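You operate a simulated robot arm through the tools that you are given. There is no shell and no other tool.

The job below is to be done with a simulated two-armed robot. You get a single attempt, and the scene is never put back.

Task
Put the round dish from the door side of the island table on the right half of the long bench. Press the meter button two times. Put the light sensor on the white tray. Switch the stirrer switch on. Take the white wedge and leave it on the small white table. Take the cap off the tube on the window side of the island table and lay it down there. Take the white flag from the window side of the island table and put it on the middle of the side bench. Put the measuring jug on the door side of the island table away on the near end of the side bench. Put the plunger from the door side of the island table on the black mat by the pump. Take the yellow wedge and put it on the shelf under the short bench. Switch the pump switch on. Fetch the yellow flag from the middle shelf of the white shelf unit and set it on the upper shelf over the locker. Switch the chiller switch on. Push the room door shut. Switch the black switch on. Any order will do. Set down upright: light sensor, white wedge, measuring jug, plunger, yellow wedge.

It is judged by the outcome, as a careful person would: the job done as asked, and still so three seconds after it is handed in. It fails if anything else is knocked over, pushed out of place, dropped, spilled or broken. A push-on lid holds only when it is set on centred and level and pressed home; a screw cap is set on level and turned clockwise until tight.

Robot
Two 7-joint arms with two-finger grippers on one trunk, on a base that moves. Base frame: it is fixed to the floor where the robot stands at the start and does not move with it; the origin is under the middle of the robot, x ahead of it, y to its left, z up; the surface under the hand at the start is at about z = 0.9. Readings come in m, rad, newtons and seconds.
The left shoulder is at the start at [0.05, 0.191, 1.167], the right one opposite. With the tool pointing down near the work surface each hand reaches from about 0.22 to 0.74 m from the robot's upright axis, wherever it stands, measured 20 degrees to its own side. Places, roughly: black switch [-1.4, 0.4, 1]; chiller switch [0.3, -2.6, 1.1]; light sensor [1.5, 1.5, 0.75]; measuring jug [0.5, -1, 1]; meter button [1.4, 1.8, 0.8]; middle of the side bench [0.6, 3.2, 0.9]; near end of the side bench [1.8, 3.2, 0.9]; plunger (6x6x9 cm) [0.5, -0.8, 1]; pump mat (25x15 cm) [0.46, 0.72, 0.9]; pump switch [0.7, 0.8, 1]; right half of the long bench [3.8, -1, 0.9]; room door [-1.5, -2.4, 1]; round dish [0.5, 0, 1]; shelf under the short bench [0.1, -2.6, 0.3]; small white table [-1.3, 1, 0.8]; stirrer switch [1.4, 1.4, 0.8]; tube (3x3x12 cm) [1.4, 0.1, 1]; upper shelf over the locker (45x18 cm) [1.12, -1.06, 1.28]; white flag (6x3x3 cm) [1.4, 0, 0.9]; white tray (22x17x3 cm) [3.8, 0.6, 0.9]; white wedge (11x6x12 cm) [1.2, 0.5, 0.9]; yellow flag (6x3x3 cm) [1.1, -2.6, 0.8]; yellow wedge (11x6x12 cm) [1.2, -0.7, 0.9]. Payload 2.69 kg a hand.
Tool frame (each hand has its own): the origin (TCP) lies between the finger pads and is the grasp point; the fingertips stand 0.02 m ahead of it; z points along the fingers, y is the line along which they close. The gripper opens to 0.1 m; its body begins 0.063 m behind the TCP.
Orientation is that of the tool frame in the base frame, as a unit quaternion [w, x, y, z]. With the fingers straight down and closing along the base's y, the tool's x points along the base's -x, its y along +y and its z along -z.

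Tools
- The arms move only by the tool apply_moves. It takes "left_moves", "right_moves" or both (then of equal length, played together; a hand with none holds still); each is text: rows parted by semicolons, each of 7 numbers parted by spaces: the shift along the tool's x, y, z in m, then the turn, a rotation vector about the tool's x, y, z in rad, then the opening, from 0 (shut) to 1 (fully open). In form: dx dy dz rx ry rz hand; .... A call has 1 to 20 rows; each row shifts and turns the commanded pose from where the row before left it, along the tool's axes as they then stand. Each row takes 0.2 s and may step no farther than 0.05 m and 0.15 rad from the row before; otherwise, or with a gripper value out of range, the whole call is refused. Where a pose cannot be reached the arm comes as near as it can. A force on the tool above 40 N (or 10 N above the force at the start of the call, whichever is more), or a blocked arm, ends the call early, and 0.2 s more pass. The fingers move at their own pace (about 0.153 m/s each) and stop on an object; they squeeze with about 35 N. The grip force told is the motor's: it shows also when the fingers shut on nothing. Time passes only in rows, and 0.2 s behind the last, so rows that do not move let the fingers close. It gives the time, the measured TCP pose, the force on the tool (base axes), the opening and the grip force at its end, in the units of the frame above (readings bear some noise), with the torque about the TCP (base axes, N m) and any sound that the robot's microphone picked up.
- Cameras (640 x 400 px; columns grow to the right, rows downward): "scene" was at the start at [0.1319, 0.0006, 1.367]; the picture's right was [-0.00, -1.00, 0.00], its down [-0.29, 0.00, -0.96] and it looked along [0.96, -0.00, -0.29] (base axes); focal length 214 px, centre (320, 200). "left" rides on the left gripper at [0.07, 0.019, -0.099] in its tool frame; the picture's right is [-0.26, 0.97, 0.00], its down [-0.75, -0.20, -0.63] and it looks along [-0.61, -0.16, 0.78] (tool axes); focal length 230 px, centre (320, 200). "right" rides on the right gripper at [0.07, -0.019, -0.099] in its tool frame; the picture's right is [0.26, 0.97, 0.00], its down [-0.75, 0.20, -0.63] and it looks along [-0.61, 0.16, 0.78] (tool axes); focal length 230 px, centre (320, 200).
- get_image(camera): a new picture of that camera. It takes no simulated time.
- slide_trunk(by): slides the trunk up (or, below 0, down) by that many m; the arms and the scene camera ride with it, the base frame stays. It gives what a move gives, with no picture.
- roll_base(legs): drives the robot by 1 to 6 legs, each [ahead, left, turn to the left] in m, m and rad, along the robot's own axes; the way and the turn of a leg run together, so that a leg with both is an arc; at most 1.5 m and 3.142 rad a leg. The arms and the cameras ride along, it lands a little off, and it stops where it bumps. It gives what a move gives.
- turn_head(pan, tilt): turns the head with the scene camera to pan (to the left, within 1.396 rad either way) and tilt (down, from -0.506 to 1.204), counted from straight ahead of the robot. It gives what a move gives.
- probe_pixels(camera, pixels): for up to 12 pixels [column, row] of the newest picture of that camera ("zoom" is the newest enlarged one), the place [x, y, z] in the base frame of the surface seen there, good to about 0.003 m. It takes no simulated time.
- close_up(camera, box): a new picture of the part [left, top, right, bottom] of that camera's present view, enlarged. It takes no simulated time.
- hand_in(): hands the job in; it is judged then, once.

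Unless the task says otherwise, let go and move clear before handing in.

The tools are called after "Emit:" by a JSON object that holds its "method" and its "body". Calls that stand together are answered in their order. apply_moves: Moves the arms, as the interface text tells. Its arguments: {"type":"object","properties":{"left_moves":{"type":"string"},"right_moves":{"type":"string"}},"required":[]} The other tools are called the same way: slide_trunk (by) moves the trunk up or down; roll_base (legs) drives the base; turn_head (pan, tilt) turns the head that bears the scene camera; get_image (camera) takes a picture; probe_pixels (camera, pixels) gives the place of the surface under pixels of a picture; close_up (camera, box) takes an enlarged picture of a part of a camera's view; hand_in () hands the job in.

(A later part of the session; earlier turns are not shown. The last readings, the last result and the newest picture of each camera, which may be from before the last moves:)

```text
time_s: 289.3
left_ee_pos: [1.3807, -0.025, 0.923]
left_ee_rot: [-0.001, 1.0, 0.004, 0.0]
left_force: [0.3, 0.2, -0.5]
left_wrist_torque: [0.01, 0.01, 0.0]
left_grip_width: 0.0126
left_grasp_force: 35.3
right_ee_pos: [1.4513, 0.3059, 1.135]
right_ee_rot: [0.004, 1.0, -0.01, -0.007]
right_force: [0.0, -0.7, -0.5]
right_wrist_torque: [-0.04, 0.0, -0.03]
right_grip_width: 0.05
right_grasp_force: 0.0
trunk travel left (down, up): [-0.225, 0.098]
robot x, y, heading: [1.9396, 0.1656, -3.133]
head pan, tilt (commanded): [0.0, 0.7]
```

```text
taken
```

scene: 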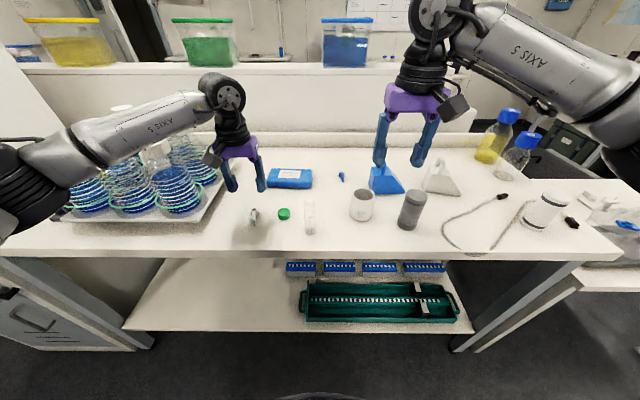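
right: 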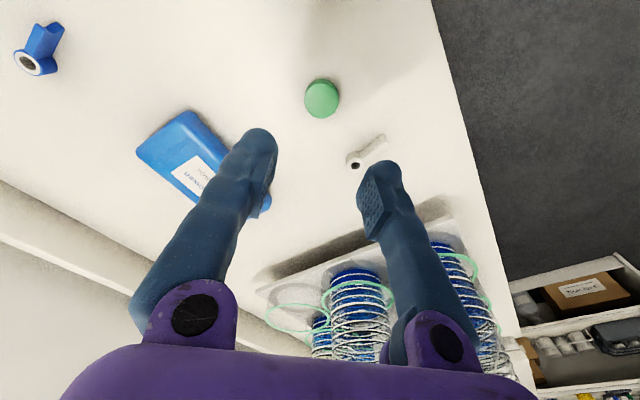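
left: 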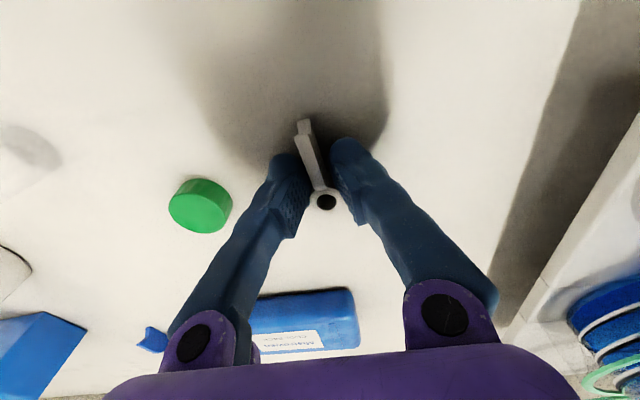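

The flag's tab is gripped (13 mm). I'll lift it, then shift right along the table toward the white wedge.

Emit:
{"method": "apply_moves", "body": {"left_moves": "0 0 -0.03 0 0 0 0; 0 0 -0.045 0 0 0 0; 0 0 -0.045 0 0 0 0; 0 0 -0.045 0 0 0 0; 0 0 -0.045 0 0 0 0; 0 0 -0.045 0 0 0 0; 0.04 0 0 0 0 0 0; 0.04 0 0 0 0 0 0; 0.03 0 0 0 0 0 0; 0 0 0 0 0 0 0"}}

Emit:
{"method": "roll_base", "body": {"legs": [[0.02, -0.26, 0]]}}

Emit:
{"method": "turn_head", "body": {"pan": 0.0, "tilt": 0.6}}

Emit:
{"method": "get_image", "body": {"camera": "scene"}}

Emit:
{"method": "get_image", "body": {"camera": "left"}}

```text
time_s: 291.5
left_ee_pos: [1.491, -0.027, 1.1782]
left_ee_rot: [0.0, 1.0, 0.005, 0.0]
left_force: [0.0, 0.7, -0.1]
left_wrist_torque: [-0.03, -0.03, 0.03]
left_grip_width: 0.0105
left_grasp_force: 35.1
right_ee_pos: [1.4509, 0.3072, 1.135]
right_ee_rot: [0.003, 1.0, -0.009, -0.006]
right_force: [0.8, 0.1, -0.1]
right_wrist_torque: [-0.02, 0.02, 0.0]
right_grip_width: 0.0501
right_grasp_force: 0.0
trunk travel left (down, up): [-0.225, 0.098]
robot x, y, heading: [1.9387, 0.1622, -3.139]
head pan, tilt (commanded): [0.0, 0.7]
```

```text
time_s: 294.3
left_ee_pos: [1.4696, 0.2285, 1.1782]
left_ee_rot: [-0.001, 1.0, 0.008, -0.001]
left_force: [0.6, 1.5, 0.1]
left_wrist_torque: [-0.02, 0.03, 0.0]
left_grip_width: 0.0061
left_grasp_force: 31.8
right_ee_pos: [1.4303, 0.5612, 1.1345]
right_ee_rot: [0.003, 1.0, -0.006, -0.007]
right_force: [-0.8, 0.6, -0.4]
right_wrist_torque: [-0.03, 0.05, 0.01]
right_grip_width: 0.0502
right_grasp_force: 0.1
trunk travel left (down, up): [-0.225, 0.098]
robot x, y, heading: [1.9178, 0.4216, -3.132]
head pan, tilt (commanded): [0.0, 0.7]
```

```text
time_s: 295.0
left_ee_pos: [1.4688, 0.228, 1.177]
left_ee_rot: [-0.001, 1.0, 0.008, -0.001]
left_force: [0.5, 0.4, -0.4]
left_wrist_torque: [-0.02, -0.02, 0.03]
left_grip_width: 0.0061
left_grasp_force: 31.4
right_ee_pos: [1.4281, 0.5618, 1.1356]
right_ee_rot: [0.004, 1.0, -0.006, -0.007]
right_force: [0.4, 0.2, 0.4]
right_wrist_torque: [-0.01, 0.02, -0.01]
right_grip_width: 0.05
right_grasp_force: 0.1
trunk travel left (down, up): [-0.225, 0.098]
robot x, y, heading: [1.9139, 0.4225, -3.131]
head pan, tilt (commanded): [0.0, 0.6]
```

```text
taken
```

scene: 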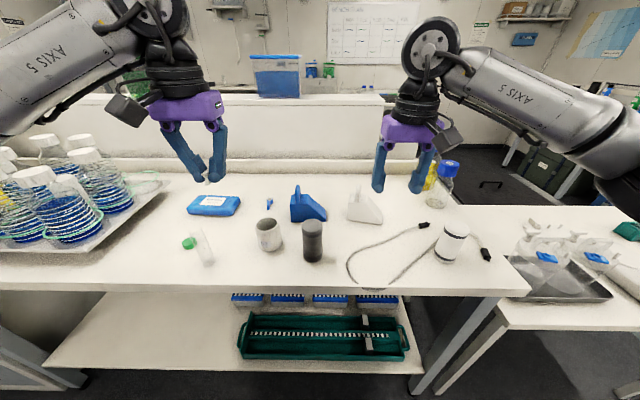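

```text
taken
```

left: 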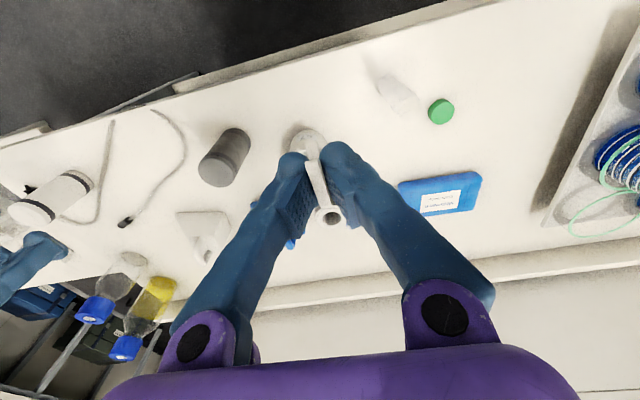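

The flag is creeping in the left grip (13 mm → 6 mm at the tips). I'll take a closer look before moving on.

Emit:
{"method": "close_up", "body": {"camera": "left", "box": [240, 110, 400, 250]}}

Emit:
{"method": "close_up", "body": {"camera": "scene", "box": [140, 90, 260, 200]}}

Emit:
{"method": "close_up", "body": {"camera": "scene", "box": [260, 150, 480, 280]}}

```text
2.86 times, centred on (320, 180) of left
```

zoom: 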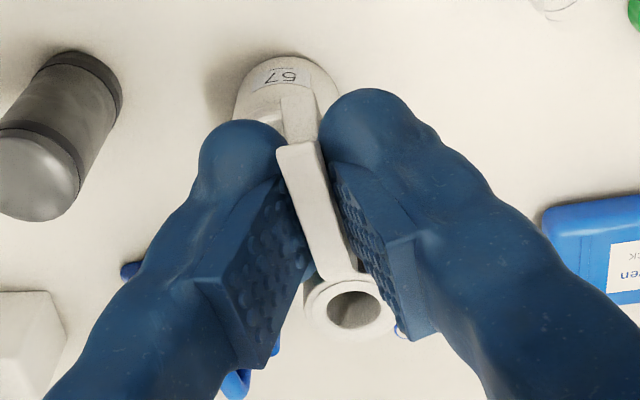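

```text
3.64 times, centred on (200, 145) of scene
```

zoom: 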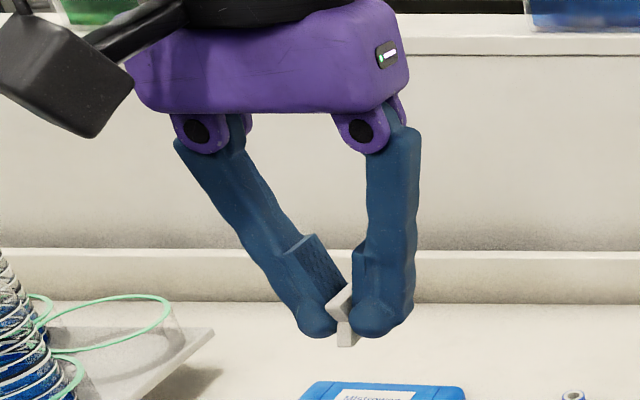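

```text
2.91 times, centred on (370, 215) of scene
```

zoom: 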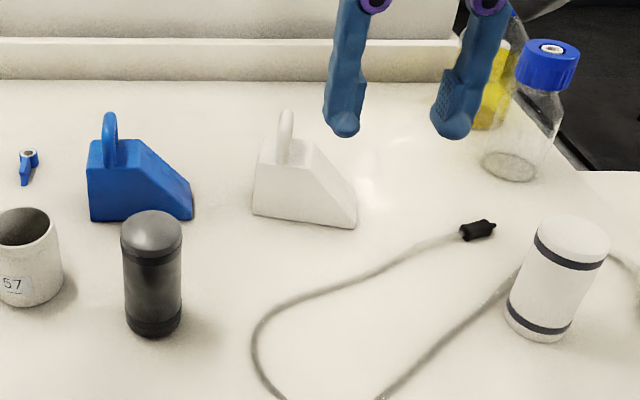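

The flag is pinched at its tab by the tips and has settled at 6 mm, so it's holding. The white wedge stands at (363,207) with a loop handle on its tall end; I'll probe its geometry.

Emit:
{"method": "probe_pixels", "body": {"camera": "zoom", "pixels": [[285, 115], [265, 145], [312, 148], [300, 165], [256, 212], [355, 226], [330, 190], [270, 190], [318, 205], [283, 135], [292, 130], [355, 200]]}}

Emit:
{"method": "get_image", "body": {"camera": "right"}}

```text
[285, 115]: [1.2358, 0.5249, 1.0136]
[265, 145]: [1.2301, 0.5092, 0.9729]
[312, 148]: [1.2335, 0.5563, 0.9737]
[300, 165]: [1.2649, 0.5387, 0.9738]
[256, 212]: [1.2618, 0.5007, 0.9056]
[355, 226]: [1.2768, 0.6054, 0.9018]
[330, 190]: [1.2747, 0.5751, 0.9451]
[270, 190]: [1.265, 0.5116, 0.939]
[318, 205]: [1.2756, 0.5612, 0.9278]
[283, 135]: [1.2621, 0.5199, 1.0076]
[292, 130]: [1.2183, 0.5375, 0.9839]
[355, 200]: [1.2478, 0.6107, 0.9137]
```

```text
taken
```

right: 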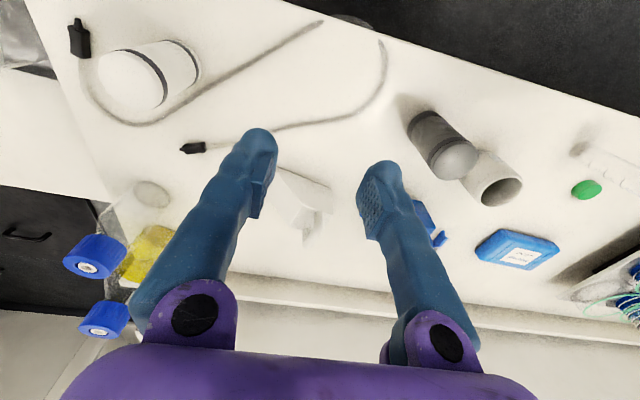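

The wedge's flat top (z≈0.974) spans y 0.505–0.556 and x about 1.21–1.27, slightly yawed (0.14 rad), with its handle up to about 1.015. I'll grip the body across its 6 cm depth: roll 4 cm closer and turn the right hand 1.71 rad.

Emit:
{"method": "roll_base", "body": {"legs": [[0.04, 0, 0]]}}

Emit:
{"method": "apply_moves", "body": {"right_moves": "0 0 0 0 0 0.1425 1; 0 0 0 0 0 0.1425 1; 0 0 0 0 0 0.1425 1; 0 0 0 0 0 0.1425 1; 0 0 0 0 0 0.1425 1; 0 0 0 0 0 0.1425 1; 0 0 0 0 0 0.1425 1; 0 0 0 0 0 0.1425 1; 0 0 0 0 0 0.1425 1; 0 0 0 0 0 0.1425 1; 0 0 0 0 0 0.1425 1; 0 0 0 0 0 0.1425 1; 0 0 0 0 0 0 1"}}

Emit:
{"method": "get_image", "body": {"camera": "right"}}

```text
time_s: 295.9
left_ee_pos: [1.4279, 0.2276, 1.1766]
left_ee_rot: [-0.001, 1.0, 0.007, 0.0]
left_force: [-0.1, -0.5, 0.3]
left_wrist_torque: [-0.01, -0.07, 0.02]
left_grip_width: 0.0059
left_grasp_force: 31.3
right_ee_pos: [1.3883, 0.5608, 1.1351]
right_ee_rot: [0.003, 1.0, -0.006, -0.006]
right_force: [0.0, 0.1, -0.2]
right_wrist_torque: [0.01, -0.03, 0.01]
right_grip_width: 0.0501
right_grasp_force: 0.0
trunk travel left (down, up): [-0.225, 0.098]
robot x, y, heading: [1.8752, 0.4205, -3.125]
head pan, tilt (commanded): [0.0, 0.6]
```

```text
time_s: 298.7
left_ee_pos: [1.4302, 0.2288, 1.1783]
left_ee_rot: [-0.001, 1.0, 0.007, -0.002]
left_force: [-0.2, -0.2, 0.3]
left_wrist_torque: [0.03, -0.02, 0.02]
left_grip_width: 0.006
left_grasp_force: 31.4
right_ee_pos: [1.3889, 0.5607, 1.1349]
right_ee_rot: [-0.007, -0.652, 0.758, 0.002]
right_force: [-0.1, -0.3, -0.2]
right_wrist_torque: [0.02, -0.01, -0.01]
right_grip_width: 0.0999
right_grasp_force: 0.1
trunk travel left (down, up): [-0.225, 0.098]
robot x, y, heading: [1.8794, 0.4222, -3.13]
head pan, tilt (commanded): [0.0, 0.6]
```

```text
taken
```

right: 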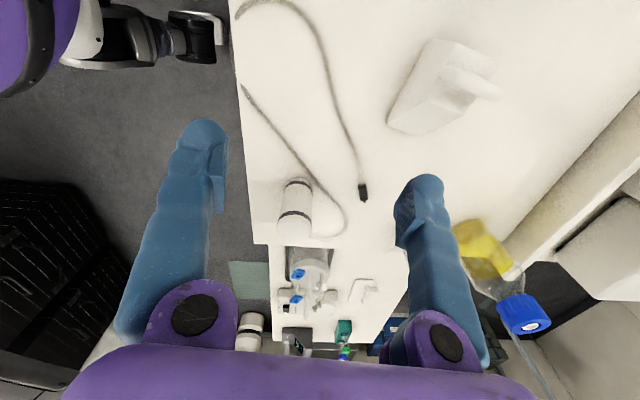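

The tool axes came out as planned, with the camera on the left side. I'll move above the wedge at about (1.238,0.53) and look straight down at it.

Emit:
{"method": "apply_moves", "body": {"right_moves": "0.0132 0.0362 0 0 0 0 1; 0.0132 0.0362 0 0 0 0 1; 0.0132 0.0362 0 0 0 0 1; 0.0132 0.036 0 0 0 0 1; 0 0 0.03 0 0 0 1; 0 0 0 0 0 0 1"}}

Emit:
{"method": "get_image", "body": {"camera": "right"}}

Emit:
{"method": "close_up", "body": {"camera": "scene", "box": [260, 100, 460, 270]}}

```text
time_s: 300.1
left_ee_pos: [1.4302, 0.2282, 1.1778]
left_ee_rot: [-0.001, 1.0, 0.006, -0.001]
left_force: [0.3, -0.3, 0.6]
left_wrist_torque: [-0.01, 0.02, 0.02]
left_grip_width: 0.0064
left_grasp_force: 31.1
right_ee_pos: [1.2373, 0.5294, 1.1119]
right_ee_rot: [-0.006, -0.653, 0.757, 0.002]
right_force: [0.1, 0.2, -0.5]
right_wrist_torque: [0.03, 0.03, 0.0]
right_grip_width: 0.1
right_grasp_force: 0.0
trunk travel left (down, up): [-0.225, 0.098]
robot x, y, heading: [1.8775, 0.4181, -3.127]
head pan, tilt (commanded): [0.0, 0.6]
```

```text
taken
```

right: 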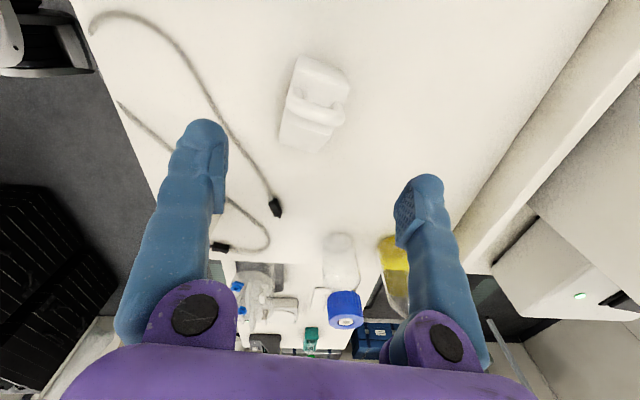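

```text
2.35 times, centred on (360, 185) of scene
```

zoom: 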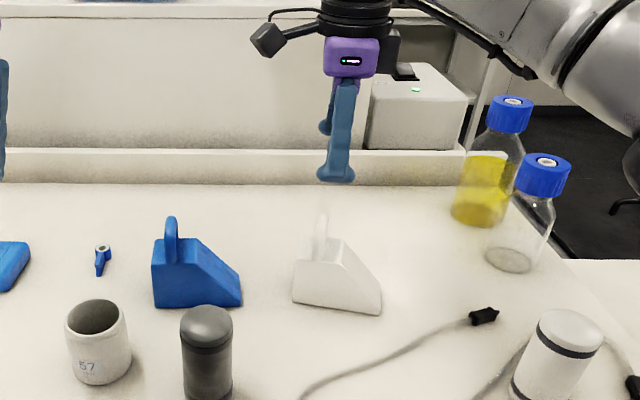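

I'll enlarge the wedge in the right picture to check alignment with the fingers.

Emit:
{"method": "close_up", "body": {"camera": "right", "box": [260, 40, 380, 170]}}

Emit:
{"method": "probe_pixels", "body": {"camera": "right", "pixels": [[320, 107], [320, 95], [345, 105], [300, 95], [305, 140], [300, 65], [345, 75], [325, 125], [290, 110], [340, 120], [310, 120], [325, 145]]}}

```text
3.08 times, centred on (320, 105) of right
```

zoom: 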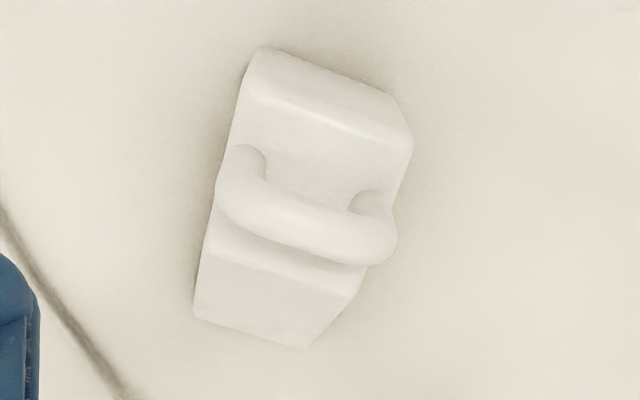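

```text
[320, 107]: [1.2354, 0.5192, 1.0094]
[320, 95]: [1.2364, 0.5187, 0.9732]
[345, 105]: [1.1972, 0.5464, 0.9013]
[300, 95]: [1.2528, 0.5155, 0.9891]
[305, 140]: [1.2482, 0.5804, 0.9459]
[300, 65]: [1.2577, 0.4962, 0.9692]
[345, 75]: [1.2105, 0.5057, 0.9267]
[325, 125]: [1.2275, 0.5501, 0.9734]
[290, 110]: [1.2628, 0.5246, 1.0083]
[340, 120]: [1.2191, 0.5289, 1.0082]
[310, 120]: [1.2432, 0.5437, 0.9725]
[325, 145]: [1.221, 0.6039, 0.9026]
```

The hand is aligned: handle under the palm, flat top centred at about (1.237,0.528). I'll descend to z=0.962 and close across the body.

Emit:
{"method": "apply_moves", "body": {"right_moves": "0 0 0.04 0 0 0 1; 0 0 0.04 0 0 0 1; 0 0 0.04 0 0 0 1; 0 0 0.03 0 0 0 1; 0 0 0 0 0 0 0.85; 0 0 0 0 0 0 0.7; 0 0 0 0 0 0 0.55; 0 0 0 0 0 0 0.3; 0 0 0 0 0 0 0.3"}}

Emit:
{"method": "get_image", "body": {"camera": "right"}}

Emit:
{"method": "close_up", "body": {"camera": "scene", "box": [260, 100, 460, 270]}}

```text
time_s: 302.1
left_ee_pos: [1.4297, 0.2285, 1.1773]
left_ee_rot: [-0.001, 1.0, 0.008, 0.0]
left_force: [0.1, 0.2, 0.2]
left_wrist_torque: [-0.01, 0.0, 0.05]
left_grip_width: 0.0061
left_grasp_force: 31.1
right_ee_pos: [1.2351, 0.5286, 0.9586]
right_ee_rot: [-0.007, -0.652, 0.758, 0.001]
right_force: [1.2, -0.3, 0.0]
right_wrist_torque: [-0.03, -0.01, -0.04]
right_grip_width: 0.0565
right_grasp_force: 35.2
trunk travel left (down, up): [-0.225, 0.098]
robot x, y, heading: [1.8746, 0.4229, -3.126]
head pan, tilt (commanded): [0.0, 0.6]
```

```text
taken
```

right: 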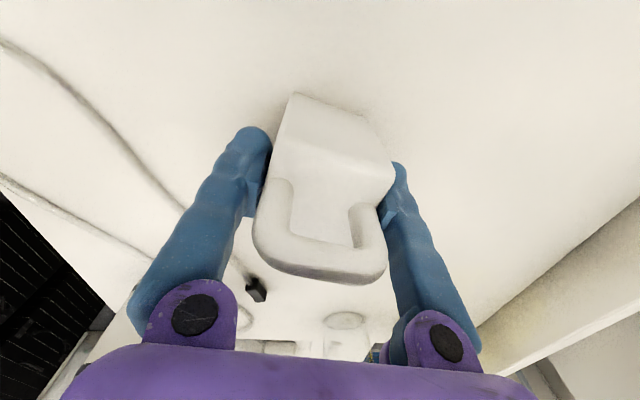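

```text
2.35 times, centred on (360, 185) of scene
```

zoom: 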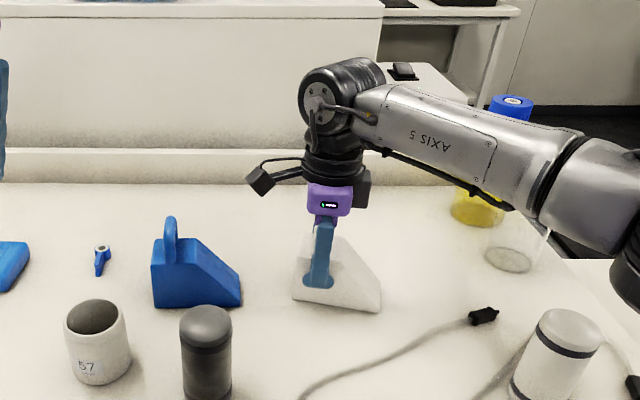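

The wedge is gripped firmly at 56 mm. I'll lift it up and draw it back toward the robot.

Emit:
{"method": "apply_moves", "body": {"right_moves": "0 0 -0.02 0 0 0 0.3; 0 0 -0.04 0 0 0 0.3; 0 0 -0.045 0 0 0 0.3; 0 0 -0.045 0 0 0 0.3; 0 0 -0.045 0 0 0 0.3; -0.006 -0.04 0 0 0 0 0.3; -0.006 -0.04 0 0 0 0 0.3; -0.006 -0.04 0 0 0 0 0.3; -0.006 -0.04 0 0 0 0 0.3; 0 0 0 0 0 0 0.3"}}

Emit:
{"method": "get_image", "body": {"camera": "scene"}}

```text
time_s: 304.3
left_ee_pos: [1.4294, 0.2273, 1.177]
left_ee_rot: [-0.001, 1.0, 0.008, 0.0]
left_force: [-0.2, -1.1, 0.2]
left_wrist_torque: [0.02, 0.01, 0.0]
left_grip_width: 0.0061
left_grasp_force: 31.1
right_ee_pos: [1.4013, 0.529, 1.1512]
right_ee_rot: [-0.007, -0.652, 0.758, 0.002]
right_force: [-0.3, -0.1, -2.8]
right_wrist_torque: [-0.07, 0.02, -0.02]
right_grip_width: 0.0559
right_grasp_force: 35.1
trunk travel left (down, up): [-0.225, 0.098]
robot x, y, heading: [1.8779, 0.4188, -3.128]
head pan, tilt (commanded): [0.0, 0.6]
```

```text
taken
```

scene: 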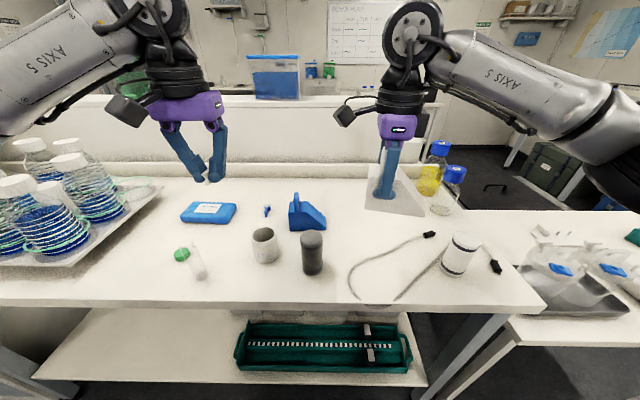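

Both items are in hand. I'll drive back, along the east aisle, round the meter table and up to the side bench facing its middle.

Emit:
{"method": "roll_base", "body": {"legs": [[-0.32, 0, 0], [0, -1.0, 0], [0, -0.93, 0], [0, 0, -1.571], [0, 0.8, 0]]}}

Emit:
{"method": "turn_head", "body": {"pan": 0.5, "tilt": 0.5}}

Emit:
{"method": "get_image", "body": {"camera": "scene"}}

Emit:
{"method": "get_image", "body": {"camera": "left"}}

```text
time_s: 334.6
left_ee_pos: [1.1977, 2.8707, 1.1776]
left_ee_rot: [0.001, -0.7, 0.714, -0.001]
left_force: [-0.3, 0.2, 0.0]
left_wrist_torque: [-0.01, 0.04, -0.04]
left_grip_width: 0.0057
left_grasp_force: 31.4
right_ee_pos: [1.4991, 2.8902, 1.1507]
right_ee_rot: [-0.004, 0.092, 0.996, 0.007]
right_force: [-0.6, 0.2, -2.8]
right_wrist_torque: [0.02, 0.06, -0.01]
right_grip_width: 0.0552
right_grasp_force: 35.2
trunk travel left (down, up): [-0.225, 0.098]
robot x, y, heading: [1.3743, 2.4192, 1.548]
head pan, tilt (commanded): [0.0, 0.6]
```

```text
time_s: 335.5
left_ee_pos: [1.1972, 2.8712, 1.1774]
left_ee_rot: [0.001, -0.701, 0.713, -0.001]
left_force: [-0.6, -0.6, -0.3]
left_wrist_torque: [-0.01, 0.0, -0.03]
left_grip_width: 0.0062
left_grasp_force: 31.2
right_ee_pos: [1.4995, 2.8894, 1.151]
right_ee_rot: [-0.004, 0.092, 0.996, 0.006]
right_force: [0.0, -0.5, -2.4]
right_wrist_torque: [0.04, 0.02, 0.01]
right_grip_width: 0.0551
right_grasp_force: 34.8
trunk travel left (down, up): [-0.225, 0.098]
robot x, y, heading: [1.3739, 2.4181, 1.554]
head pan, tilt (commanded): [0.499, 0.499]
```

```text
taken
```

scene: 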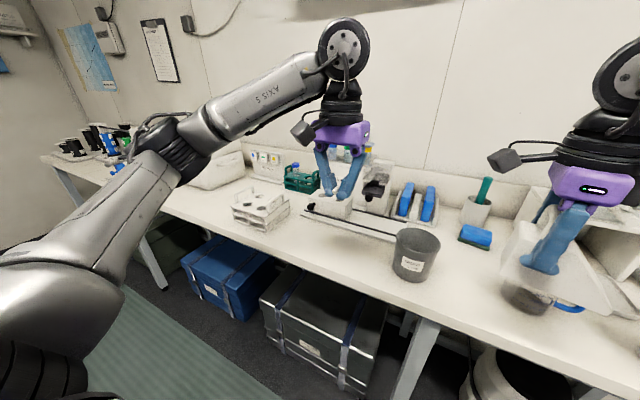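

```text
taken
```

left: 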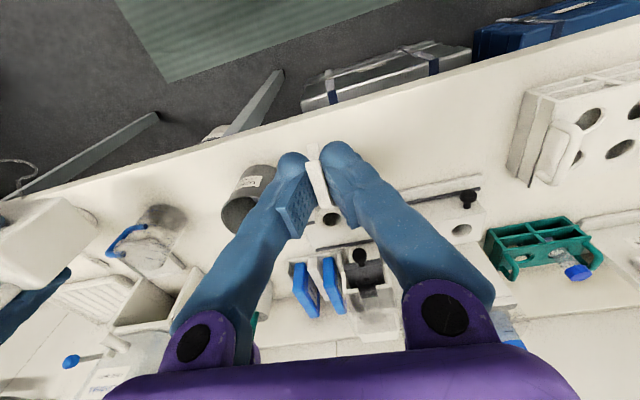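

The flag is still held and the wedge is level. I'll continue left along the bench to its middle.

Emit:
{"method": "roll_base", "body": {"legs": [[0, 0.75, 0.02]]}}

Emit:
{"method": "turn_head", "body": {"pan": 0.1, "tilt": 0.6}}

Emit:
{"method": "get_image", "body": {"camera": "scene"}}

```text
time_s: 342.7
left_ee_pos: [0.4261, 2.8819, 1.1769]
left_ee_rot: [0.002, -0.703, 0.711, -0.001]
left_force: [-0.3, -0.2, 0.0]
left_wrist_torque: [0.01, -0.01, -0.05]
left_grip_width: 0.0057
left_grasp_force: 31.3
right_ee_pos: [0.7274, 2.9027, 1.1503]
right_ee_rot: [-0.004, 0.089, 0.996, 0.006]
right_force: [0.1, 0.2, -2.5]
right_wrist_torque: [0.03, 0.04, -0.01]
right_grip_width: 0.0552
right_grasp_force: 34.9
trunk travel left (down, up): [-0.225, 0.098]
robot x, y, heading: [0.607, 2.4292, 1.562]
head pan, tilt (commanded): [0.499, 0.499]
```

```text
time_s: 343.6
left_ee_pos: [0.426, 2.8812, 1.1767]
left_ee_rot: [0.001, -0.703, 0.712, -0.001]
left_force: [-0.6, 0.2, -0.9]
left_wrist_torque: [-0.02, -0.03, -0.01]
left_grip_width: 0.006
left_grasp_force: 31.0
right_ee_pos: [0.7269, 2.9023, 1.1498]
right_ee_rot: [-0.004, 0.087, 0.996, 0.006]
right_force: [0.1, 0.3, -2.4]
right_wrist_torque: [-0.02, 0.02, -0.01]
right_grip_width: 0.0548
right_grasp_force: 34.9
trunk travel left (down, up): [-0.225, 0.098]
robot x, y, heading: [0.608, 2.4294, 1.562]
head pan, tilt (commanded): [0.099, 0.6]
```

```text
taken
```

scene: 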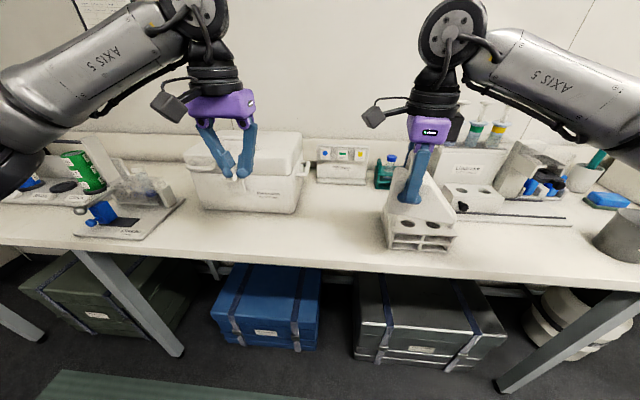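

There's bare bench around (335,215), between the white cooler box and the block with holes. I'll probe it.

Emit:
{"method": "probe_pixels", "body": {"camera": "scene", "pixels": [[335, 215], [345, 195], [320, 235], [250, 210], [385, 225], [300, 210], [360, 200], [320, 255], [240, 178], [395, 240]]}}

Emit:
{"method": "close_up", "body": {"camera": "scene", "box": [180, 120, 420, 270]}}

```text
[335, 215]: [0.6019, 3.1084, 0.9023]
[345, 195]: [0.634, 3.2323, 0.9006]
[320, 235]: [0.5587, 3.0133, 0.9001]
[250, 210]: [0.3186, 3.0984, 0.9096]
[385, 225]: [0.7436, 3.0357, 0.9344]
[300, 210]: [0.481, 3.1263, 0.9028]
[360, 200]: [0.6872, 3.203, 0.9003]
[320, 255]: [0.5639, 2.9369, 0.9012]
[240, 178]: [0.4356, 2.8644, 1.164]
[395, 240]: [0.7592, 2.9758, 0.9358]
```

```text
2.67 times, centred on (300, 195) of scene
```

zoom: 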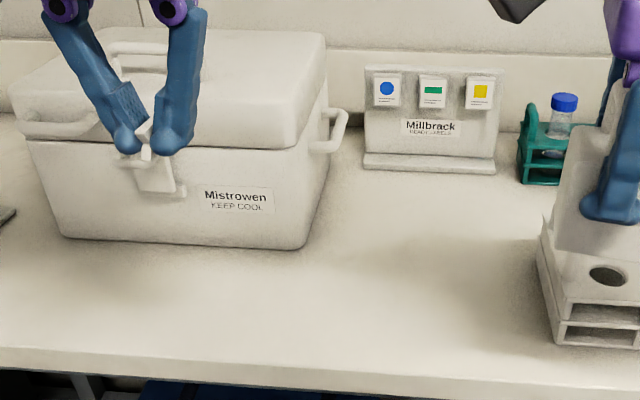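

Free area spans x 0.5–0.7, y 2.95–3.2. I'll shift the wedge hand right for room, then bring the flag over (0.59,3.06) and lower most of the way.

Emit:
{"method": "apply_moves", "body": {"right_moves": "-0.0393 0.007 0 0 0 0 0.3; -0.0393 0.007 0 0 0 0 0.3; -0.0393 0.007 0 0 0 0 0.3; 0 0 0 0 0 0 0.3; 0 0 0 0 0 0 0.3; 0 0 0 0 0 0 0.3; 0 0 0 0 0 0 0.3; 0 0 0 0 0 0 0.3; 0 0 0 0 0 0 0.3; 0 0 0 0 0 0 0.3; 0 0 0 0 0 0 0.3; 0 0 0 0 0 0 0.3; 0 0 0 0 0 0 0.3", "left_moves": "0 0 0 0 0 0 0; 0 0 0 0 0 0 0; -0.0362 -0.0323 0 0 0 0 0; -0.0362 -0.0323 0 0 0 0 0; -0.0362 -0.0323 0 0 0 0 0; -0.0362 -0.0323 0 0 0 0 0; -0.0362 -0.0323 0 0 0 0 0; 0 0 0.045 0 0 0 0; 0 0 0.045 0 0 0 0; 0 0 0.045 0 0 0 0; 0 0 0.045 0 0 0 0; 0 0 0.03 0 0 0 0; 0 0 0 0 0 0 0"}}

Emit:
{"method": "get_image", "body": {"camera": "left"}}

Emit:
{"method": "close_up", "body": {"camera": "scene", "box": [260, 120, 440, 260]}}

```text
time_s: 346.4
left_ee_pos: [0.5865, 3.0535, 0.9618]
left_ee_rot: [0.001, -0.704, 0.711, 0.0]
left_force: [0.4, 0.0, -0.5]
left_wrist_torque: [-0.01, 0.0, -0.03]
left_grip_width: 0.0059
left_grasp_force: 31.7
left hand out of reach, approached as far as the arm can: row 7
right_ee_pos: [0.8463, 2.9025, 1.1509]
right_ee_rot: [-0.004, 0.088, 0.996, 0.006]
right_force: [-0.1, -0.2, -2.2]
right_wrist_torque: [0.0, 0.05, 0.01]
right_grip_width: 0.055
right_grasp_force: 35.1
trunk travel left (down, up): [-0.225, 0.098]
robot x, y, heading: [0.6064, 2.4293, 1.56]
head pan, tilt (commanded): [0.099, 0.6]
```

```text
taken
```

left: 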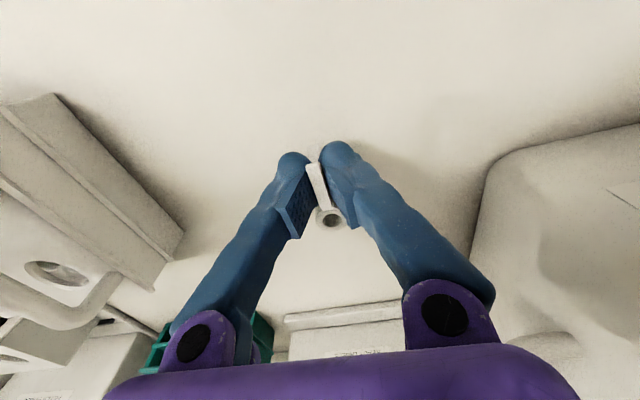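

```text
2.86 times, centred on (350, 190) of scene
```

zoom: 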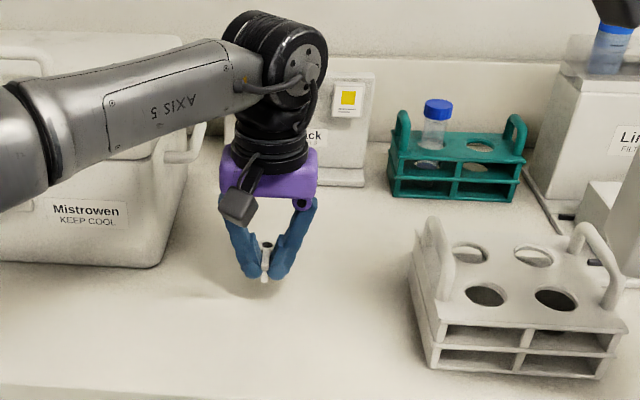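

The flag is over bare bench. I'll lower slowly until contact.

Emit:
{"method": "apply_moves", "body": {"left_moves": "0 0 0.01 0 0 0 0; 0 0 0.006 0 0 0 0; 0 0 0.004 0 0 0 0; 0 0 0.003 0 0 0 0; 0 0 0.003 0 0 0 0; 0 0 0 0 0 0 0"}}

Emit:
{"method": "close_up", "body": {"camera": "scene", "box": [300, 170, 380, 240]}}

```text
time_s: 347.8
left_ee_pos: [0.5855, 3.0516, 0.9371]
left_ee_rot: [0.001, -0.703, 0.711, 0.001]
left_force: [-0.2, -0.3, -0.6]
left_wrist_torque: [-0.04, -0.01, -0.02]
left_grip_width: 0.006
left_grasp_force: 31.6
right_ee_pos: [0.8481, 2.9027, 1.1516]
right_ee_rot: [-0.004, 0.088, 0.996, 0.007]
right_force: [0.3, -0.4, -1.6]
right_wrist_torque: [0.0, 0.03, 0.03]
right_grip_width: 0.055
right_grasp_force: 35.1
trunk travel left (down, up): [-0.225, 0.098]
robot x, y, heading: [0.6097, 2.4273, 1.559]
head pan, tilt (commanded): [0.099, 0.6]
```

```text
5.71 times, centred on (340, 205) of scene
```

zoom: 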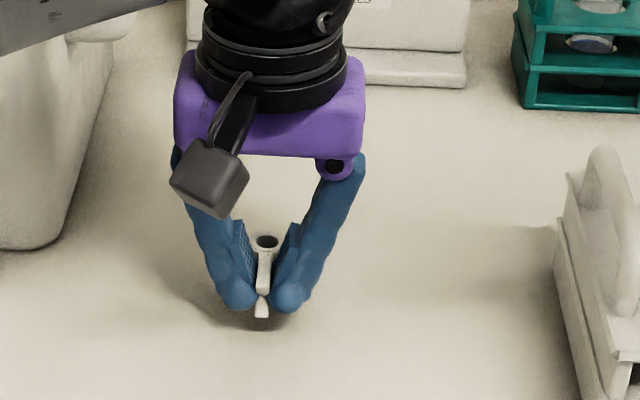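

Emit:
{"method": "apply_moves", "body": {"left_moves": "0 0 0.004 0 0 0 0; 0 0 0.003 0 0 0 0; 0 0 0.003 0 0 0 0; 0 0 0.002 0 0 0 0; 0 0 0 0 0 0 0"}}

Emit:
{"method": "close_up", "body": {"camera": "scene", "box": [300, 170, 380, 240]}}

```text
time_s: 348.9
left_ee_pos: [0.5854, 3.0529, 0.9268]
left_ee_rot: [0.001, -0.704, 0.71, 0.001]
left_force: [-0.1, 0.2, -0.1]
left_wrist_torque: [0.0, 0.04, 0.02]
left_grip_width: 0.006
left_grasp_force: 31.5
right_ee_pos: [0.8477, 2.902, 1.1515]
right_ee_rot: [-0.004, 0.088, 0.996, 0.006]
right_force: [-0.6, 0.0, -2.6]
right_wrist_torque: [0.0, 0.06, 0.02]
right_grip_width: 0.0547
right_grasp_force: 34.1
trunk travel left (down, up): [-0.225, 0.098]
robot x, y, heading: [0.6094, 2.4304, 1.559]
head pan, tilt (commanded): [0.099, 0.6]
```

```text
5.71 times, centred on (340, 205) of scene
```

zoom: 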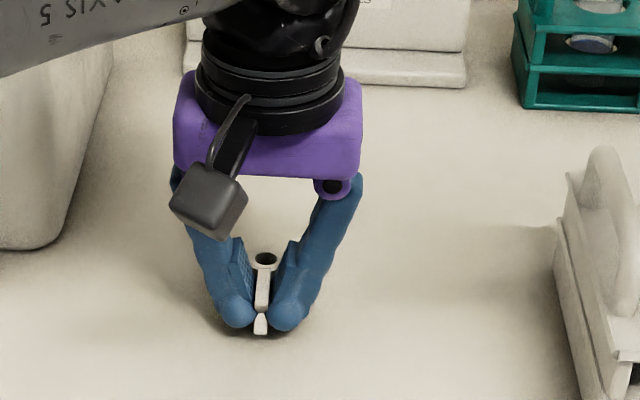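

Emit:
{"method": "apply_moves", "body": {"left_moves": "0 0 0.003 0 0 0 0; 0 0 0.002 0 0 0 0; 0 0 0.002 0 0 0 0; 0 0 0 0 0 0 0"}}

```text
time_s: 349.9
left_ee_pos: [0.5855, 3.0515, 0.9215]
left_ee_rot: [0.003, -0.703, 0.711, 0.001]
left_force: [0.3, 2.0, 12.3]
left_wrist_torque: [0.5, 0.01, 0.0]
left_grip_width: 0.0063
left_grasp_force: 31.0
right_ee_pos: [0.848, 2.9012, 1.1519]
right_ee_rot: [-0.003, 0.088, 0.996, 0.006]
right_force: [-0.4, 0.1, -2.7]
right_wrist_torque: [0.01, 0.03, 0.01]
right_grip_width: 0.055
right_grasp_force: 35.1
trunk travel left (down, up): [-0.225, 0.098]
robot x, y, heading: [0.6027, 2.4251, 1.559]
head pan, tilt (commanded): [0.099, 0.6]
```

Contact at 12 N. I'll open the left hand gently and rise.

Emit:
{"method": "apply_moves", "body": {"left_moves": "0 0 -0.001 0 0 0 0.15; 0 0 0 0 0 0 0.3; 0 0 0 0 0 0 0.45; 0 0 0 0 0 0 0.45; 0 0 -0.03 0 0 0 0.45; 0 0 -0.045 0 0 0 0.45; 0 0 -0.045 0 0 0 0.45; 0 0 -0.045 0 0 0 0.45; 0 0 -0.045 0 0 0 0.45; 0 0 -0.045 0 0 0 0.45; 0.045 0 0 0 0 0 0.45; 0.045 0 0 0 0 0 0.45; 0.045 0 0 0 0 0 0.45; 0.045 0.03 0 0 0 0 0.45; 0 0.04 0 0 0 0 0"}}

Emit:
{"method": "get_image", "body": {"camera": "scene"}}

Emit:
{"method": "close_up", "body": {"camera": "scene", "box": [280, 170, 400, 260]}}

```text
refused: row 14 steps farther than a row can; nothing moved
```

```text
taken
```

scene: 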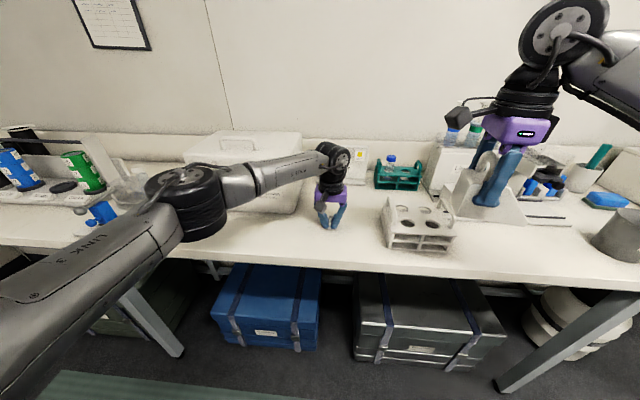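

```text
4.44 times, centred on (340, 215) of scene
```

zoom: 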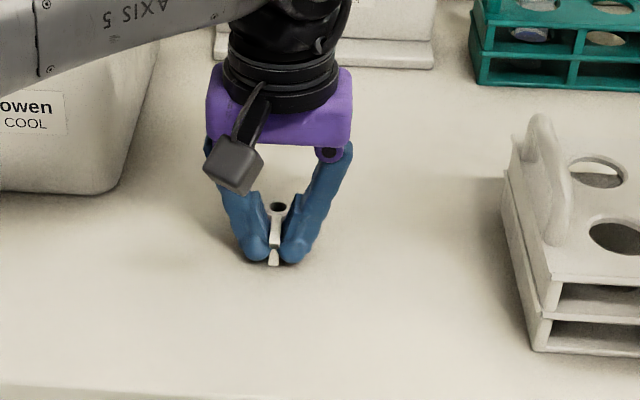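

One retreat row was too long; I'll resend with shorter rows.

Emit:
{"method": "apply_moves", "body": {"left_moves": "0 0 -0.001 0 0 0 0.15; 0 0 0 0 0 0 0.3; 0 0 0 0 0 0 0.45; 0 0 0 0 0 0 0.45; 0 0 -0.03 0 0 0 0.45; 0 0 -0.045 0 0 0 0.45; 0 0 -0.045 0 0 0 0.45; 0 0 -0.045 0 0 0 0.45; 0 0 -0.045 0 0 0 0.45; 0 0 -0.045 0 0 0 0.45; 0.045 0 0 0 0 0 0.45; 0.045 0 0 0 0 0 0.45; 0.045 0 0 0 0 0 0.45; 0.035 0.03 0 0 0 0 0.45; 0 0.04 0 0 0 0 0"}}

Emit:
{"method": "get_image", "body": {"camera": "scene"}}

Emit:
{"method": "close_up", "body": {"camera": "scene", "box": [280, 170, 400, 260]}}

```text
time_s: 353.1
left_ee_pos: [0.5131, 2.8829, 1.1757]
left_ee_rot: [0.001, -0.703, 0.712, -0.001]
left_force: [0.0, 0.1, 0.1]
left_wrist_torque: [0.01, -0.04, -0.01]
left_grip_width: 0.0002
left_grasp_force: 29.5
right_ee_pos: [0.8464, 2.9028, 1.1507]
right_ee_rot: [-0.004, 0.088, 0.996, 0.006]
right_force: [0.4, 0.3, -3.2]
right_wrist_torque: [-0.02, 0.04, 0.01]
right_grip_width: 0.0552
right_grasp_force: 34.9
trunk travel left (down, up): [-0.225, 0.098]
robot x, y, heading: [0.6069, 2.427, 1.559]
head pan, tilt (commanded): [0.099, 0.6]
```

```text
taken
```

scene: 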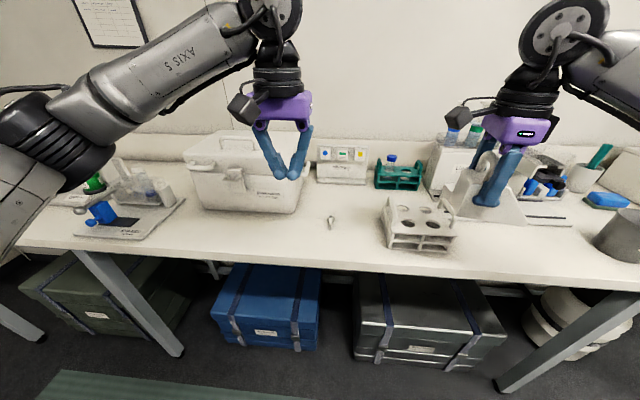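

```text
4.44 times, centred on (340, 215) of scene
```

zoom: 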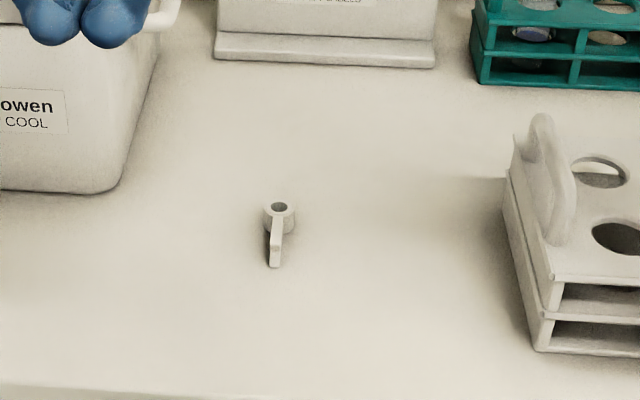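

The white flag lies on the middle of the side bench. Now I'll drive left along the bench, turn to face the west wall and move down to the small white table with the wedge.

Emit:
{"method": "roll_base", "body": {"legs": [[-0.08, 0.6, 0], [0, 0.55, 0], [0, 0, 1.571], [0, 0.7, 0]]}}

Emit:
{"method": "turn_head", "body": {"pan": 0.3, "tilt": 0.5}}

Emit:
{"method": "get_image", "body": {"camera": "scene"}}

```text
time_s: 373.7
left_ee_pos: [-0.9829, 1.5531, 1.1771]
left_ee_rot: [-0.001, 1.0, 0.0, 0.0]
left_force: [0.7, 0.4, -0.3]
left_wrist_torque: [0.02, 0.0, 0.0]
left_grip_width: 0.0
left_grasp_force: 29.5
right_ee_pos: [-1.0052, 1.8853, 1.1512]
right_ee_rot: [-0.008, -0.646, 0.763, 0.002]
right_force: [-0.1, 0.8, -2.2]
right_wrist_torque: [-0.05, -0.01, 0.01]
right_grip_width: 0.0551
right_grasp_force: 35.0
trunk travel left (down, up): [-0.225, 0.098]
robot x, y, heading: [-0.5329, 1.6468, 3.138]
head pan, tilt (commanded): [0.099, 0.6]
```

```text
time_s: 374.4
left_ee_pos: [-0.9834, 1.5523, 1.1755]
left_ee_rot: [0.0, 1.0, -0.001, 0.0]
left_force: [0.1, 0.4, -0.6]
left_wrist_torque: [0.03, 0.04, -0.02]
left_grip_width: 0.0002
left_grasp_force: 29.6
right_ee_pos: [-1.0057, 1.8864, 1.1505]
right_ee_rot: [-0.007, -0.646, 0.763, 0.003]
right_force: [-0.5, 0.0, -2.4]
right_wrist_torque: [-0.01, 0.03, 0.02]
right_grip_width: 0.0553
right_grasp_force: 34.9
trunk travel left (down, up): [-0.225, 0.098]
robot x, y, heading: [-0.5305, 1.6484, 3.138]
head pan, tilt (commanded): [0.3, 0.499]
```

```text
taken
```

scene: 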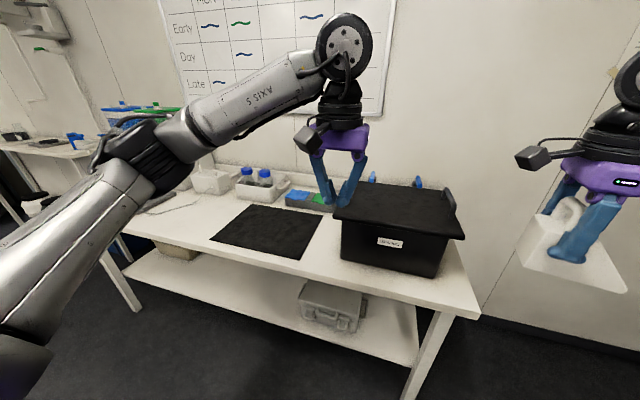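

The small white table has a black box at its right end and a dark mat. I'll slide left to about y=1.05 to see the free space.

Emit:
{"method": "roll_base", "body": {"legs": [[0, 0.6, 0]]}}

Emit:
{"method": "turn_head", "body": {"pan": 0.0, "tilt": 0.6}}

Emit:
{"method": "get_image", "body": {"camera": "scene"}}

Emit:
{"method": "turn_head", "body": {"pan": 0.8, "tilt": 0.4}}

Emit:
{"method": "get_image", "body": {"camera": "scene"}}

```text
time_s: 380.2
left_ee_pos: [-0.9858, 0.9503, 1.1755]
left_ee_rot: [-0.001, 1.0, -0.002, 0.001]
left_force: [0.2, -0.2, 0.4]
left_wrist_torque: [0.0, 0.03, -0.01]
left_grip_width: 0.0
left_grasp_force: 29.9
right_ee_pos: [-1.0072, 1.284, 1.1511]
right_ee_rot: [-0.007, -0.645, 0.764, 0.002]
right_force: [0.0, -0.2, -2.8]
right_wrist_torque: [-0.03, 0.0, 0.03]
right_grip_width: 0.0552
right_grasp_force: 34.8
trunk travel left (down, up): [-0.225, 0.098]
robot x, y, heading: [-0.5342, 1.047, 3.134]
head pan, tilt (commanded): [0.3, 0.499]
```

```text
time_s: 381.0
left_ee_pos: [-0.9853, 0.9496, 1.177]
left_ee_rot: [-0.001, 1.0, -0.002, -0.002]
left_force: [-0.3, 0.2, -0.1]
left_wrist_torque: [-0.01, -0.03, -0.02]
left_grip_width: 0.0
left_grasp_force: 29.7
right_ee_pos: [-1.0071, 1.2842, 1.1517]
right_ee_rot: [-0.008, -0.645, 0.764, 0.003]
right_force: [-0.5, -0.7, -2.8]
right_wrist_torque: [-0.05, -0.01, -0.01]
right_grip_width: 0.0549
right_grasp_force: 35.6
trunk travel left (down, up): [-0.225, 0.098]
robot x, y, heading: [-0.5302, 1.0468, 3.139]
head pan, tilt (commanded): [0.0, 0.6]
```

```text
taken
```

scene: 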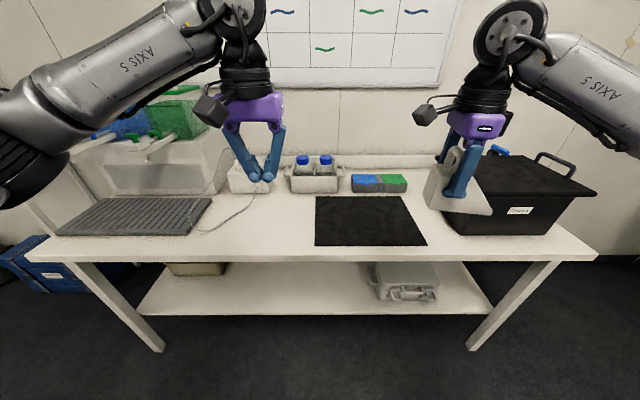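

```text
time_s: 382.1
left_ee_pos: [-0.9852, 0.9494, 1.1761]
left_ee_rot: [0.0, 1.0, -0.003, 0.0]
left_force: [1.1, -0.5, 0.6]
left_wrist_torque: [-0.01, 0.0, -0.01]
left_grip_width: 0.0001
left_grasp_force: 29.5
right_ee_pos: [-1.007, 1.2835, 1.1516]
right_ee_rot: [-0.007, -0.645, 0.764, 0.003]
right_force: [0.4, 0.2, -2.9]
right_wrist_torque: [-0.06, 0.0, 0.02]
right_grip_width: 0.0548
right_grasp_force: 34.6
trunk travel left (down, up): [-0.225, 0.098]
robot x, y, heading: [-0.5331, 1.0457, 3.141]
head pan, tilt (commanded): [0.799, 0.4]
```

```text
taken
```

scene: 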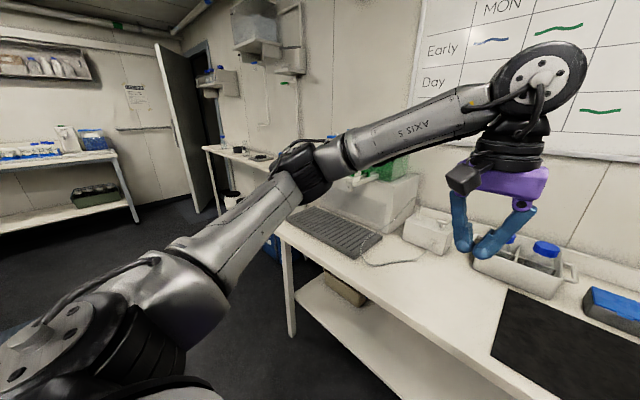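

The table's bare space is between the ribbed mat and the dark mat, around (275,225) in the straight view. I'll look straight again and probe.

Emit:
{"method": "turn_head", "body": {"pan": 0.0, "tilt": 0.6}}

Emit:
{"method": "get_image", "body": {"camera": "scene"}}

Emit:
{"method": "probe_pixels", "body": {"camera": "scene", "pixels": [[275, 225], [290, 205], [260, 245], [225, 225], [318, 243], [320, 200], [275, 255], [205, 195], [430, 240], [520, 210], [245, 175], [450, 205]]}}

Emit:
{"method": "close_up", "body": {"camera": "scene", "box": [40, 60, 320, 240]}}

```text
time_s: 383.3
left_ee_pos: [-0.9858, 0.9511, 1.1761]
left_ee_rot: [-0.001, 1.0, -0.002, 0.0]
left_force: [-0.3, -1.1, -0.5]
left_wrist_torque: [0.02, -0.01, -0.05]
left_grip_width: 0.0002
left_grasp_force: 29.1
right_ee_pos: [-1.0067, 1.2846, 1.1524]
right_ee_rot: [-0.008, -0.644, 0.765, 0.001]
right_force: [-0.6, 0.7, -2.9]
right_wrist_torque: [-0.08, 0.03, -0.03]
right_grip_width: 0.0551
right_grasp_force: 35.1
trunk travel left (down, up): [-0.225, 0.098]
robot x, y, heading: [-0.5345, 1.0436, 3.139]
head pan, tilt (commanded): [0.0, 0.6]
```

```text
taken
```

scene: 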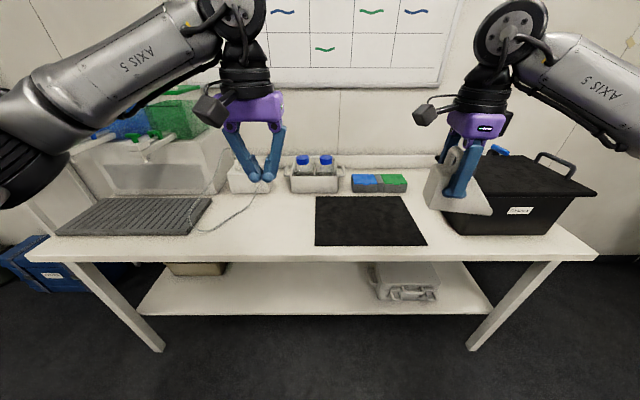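

```text
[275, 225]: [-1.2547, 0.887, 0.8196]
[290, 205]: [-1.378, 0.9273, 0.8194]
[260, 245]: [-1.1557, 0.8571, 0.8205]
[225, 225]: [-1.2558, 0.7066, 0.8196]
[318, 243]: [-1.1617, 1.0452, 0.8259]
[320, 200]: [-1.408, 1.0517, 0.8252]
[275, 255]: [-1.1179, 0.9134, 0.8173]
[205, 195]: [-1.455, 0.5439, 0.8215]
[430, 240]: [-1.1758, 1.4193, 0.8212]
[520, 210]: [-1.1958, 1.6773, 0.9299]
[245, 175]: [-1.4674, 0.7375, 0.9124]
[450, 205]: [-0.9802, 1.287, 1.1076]
```

```text
2.22 times, centred on (180, 150) of scene
```

zoom: 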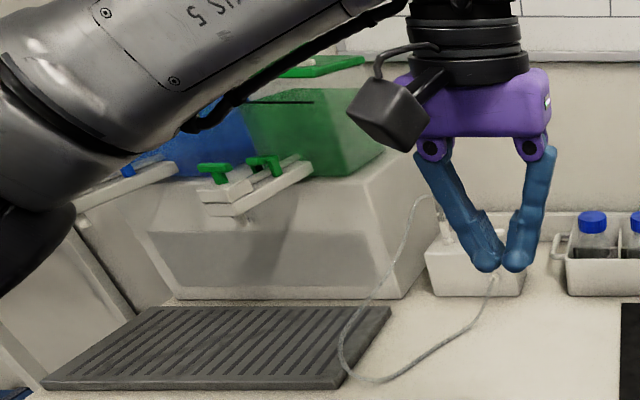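

Table top is z≈0.82 with bare space at y 0.83–1.03, x -1.12 to -1.40. Before moving closer I'll check how far the taps and containers at left protrude.

Emit:
{"method": "probe_pixels", "body": {"camera": "scene", "pixels": [[148, 141], [120, 152], [165, 133], [90, 150], [180, 110], [150, 180], [130, 120], [75, 140], [200, 150]]}}

Emit:
{"method": "turn_head", "body": {"pan": 0.6, "tilt": 0.3}}

Emit:
{"method": "get_image", "body": {"camera": "scene"}}

```text
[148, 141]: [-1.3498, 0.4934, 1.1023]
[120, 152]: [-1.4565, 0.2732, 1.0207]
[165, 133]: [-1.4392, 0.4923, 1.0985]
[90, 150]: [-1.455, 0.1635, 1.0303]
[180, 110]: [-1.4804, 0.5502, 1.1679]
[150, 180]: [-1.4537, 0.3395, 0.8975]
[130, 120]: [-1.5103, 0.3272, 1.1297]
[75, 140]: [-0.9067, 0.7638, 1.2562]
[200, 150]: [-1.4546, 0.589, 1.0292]
```

```text
time_s: 384.3
left_ee_pos: [-0.9861, 0.951, 1.1752]
left_ee_rot: [-0.001, 1.0, -0.002, 0.0]
left_force: [0.8, 1.6, 0.1]
left_wrist_torque: [0.0, 0.01, 0.01]
left_grip_width: 0.0
left_grasp_force: 29.9
right_ee_pos: [-1.0088, 1.2844, 1.1521]
right_ee_rot: [-0.008, -0.645, 0.764, 0.002]
right_force: [-0.1, 0.1, -1.6]
right_wrist_torque: [-0.07, -0.01, 0.03]
right_grip_width: 0.0549
right_grasp_force: 34.7
trunk travel left (down, up): [-0.225, 0.098]
robot x, y, heading: [-0.5292, 1.048, 3.139]
head pan, tilt (commanded): [0.6, 0.3]
```

```text
taken
```

scene: 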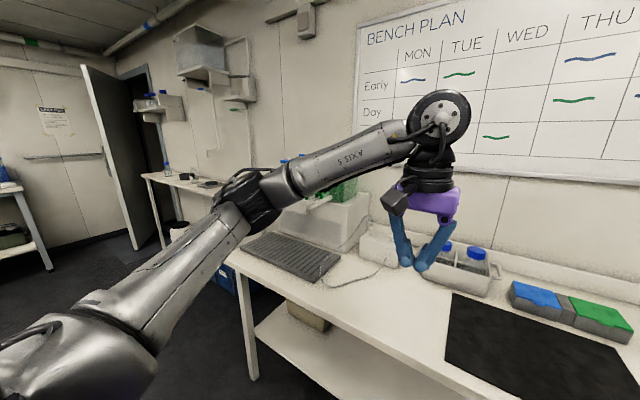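

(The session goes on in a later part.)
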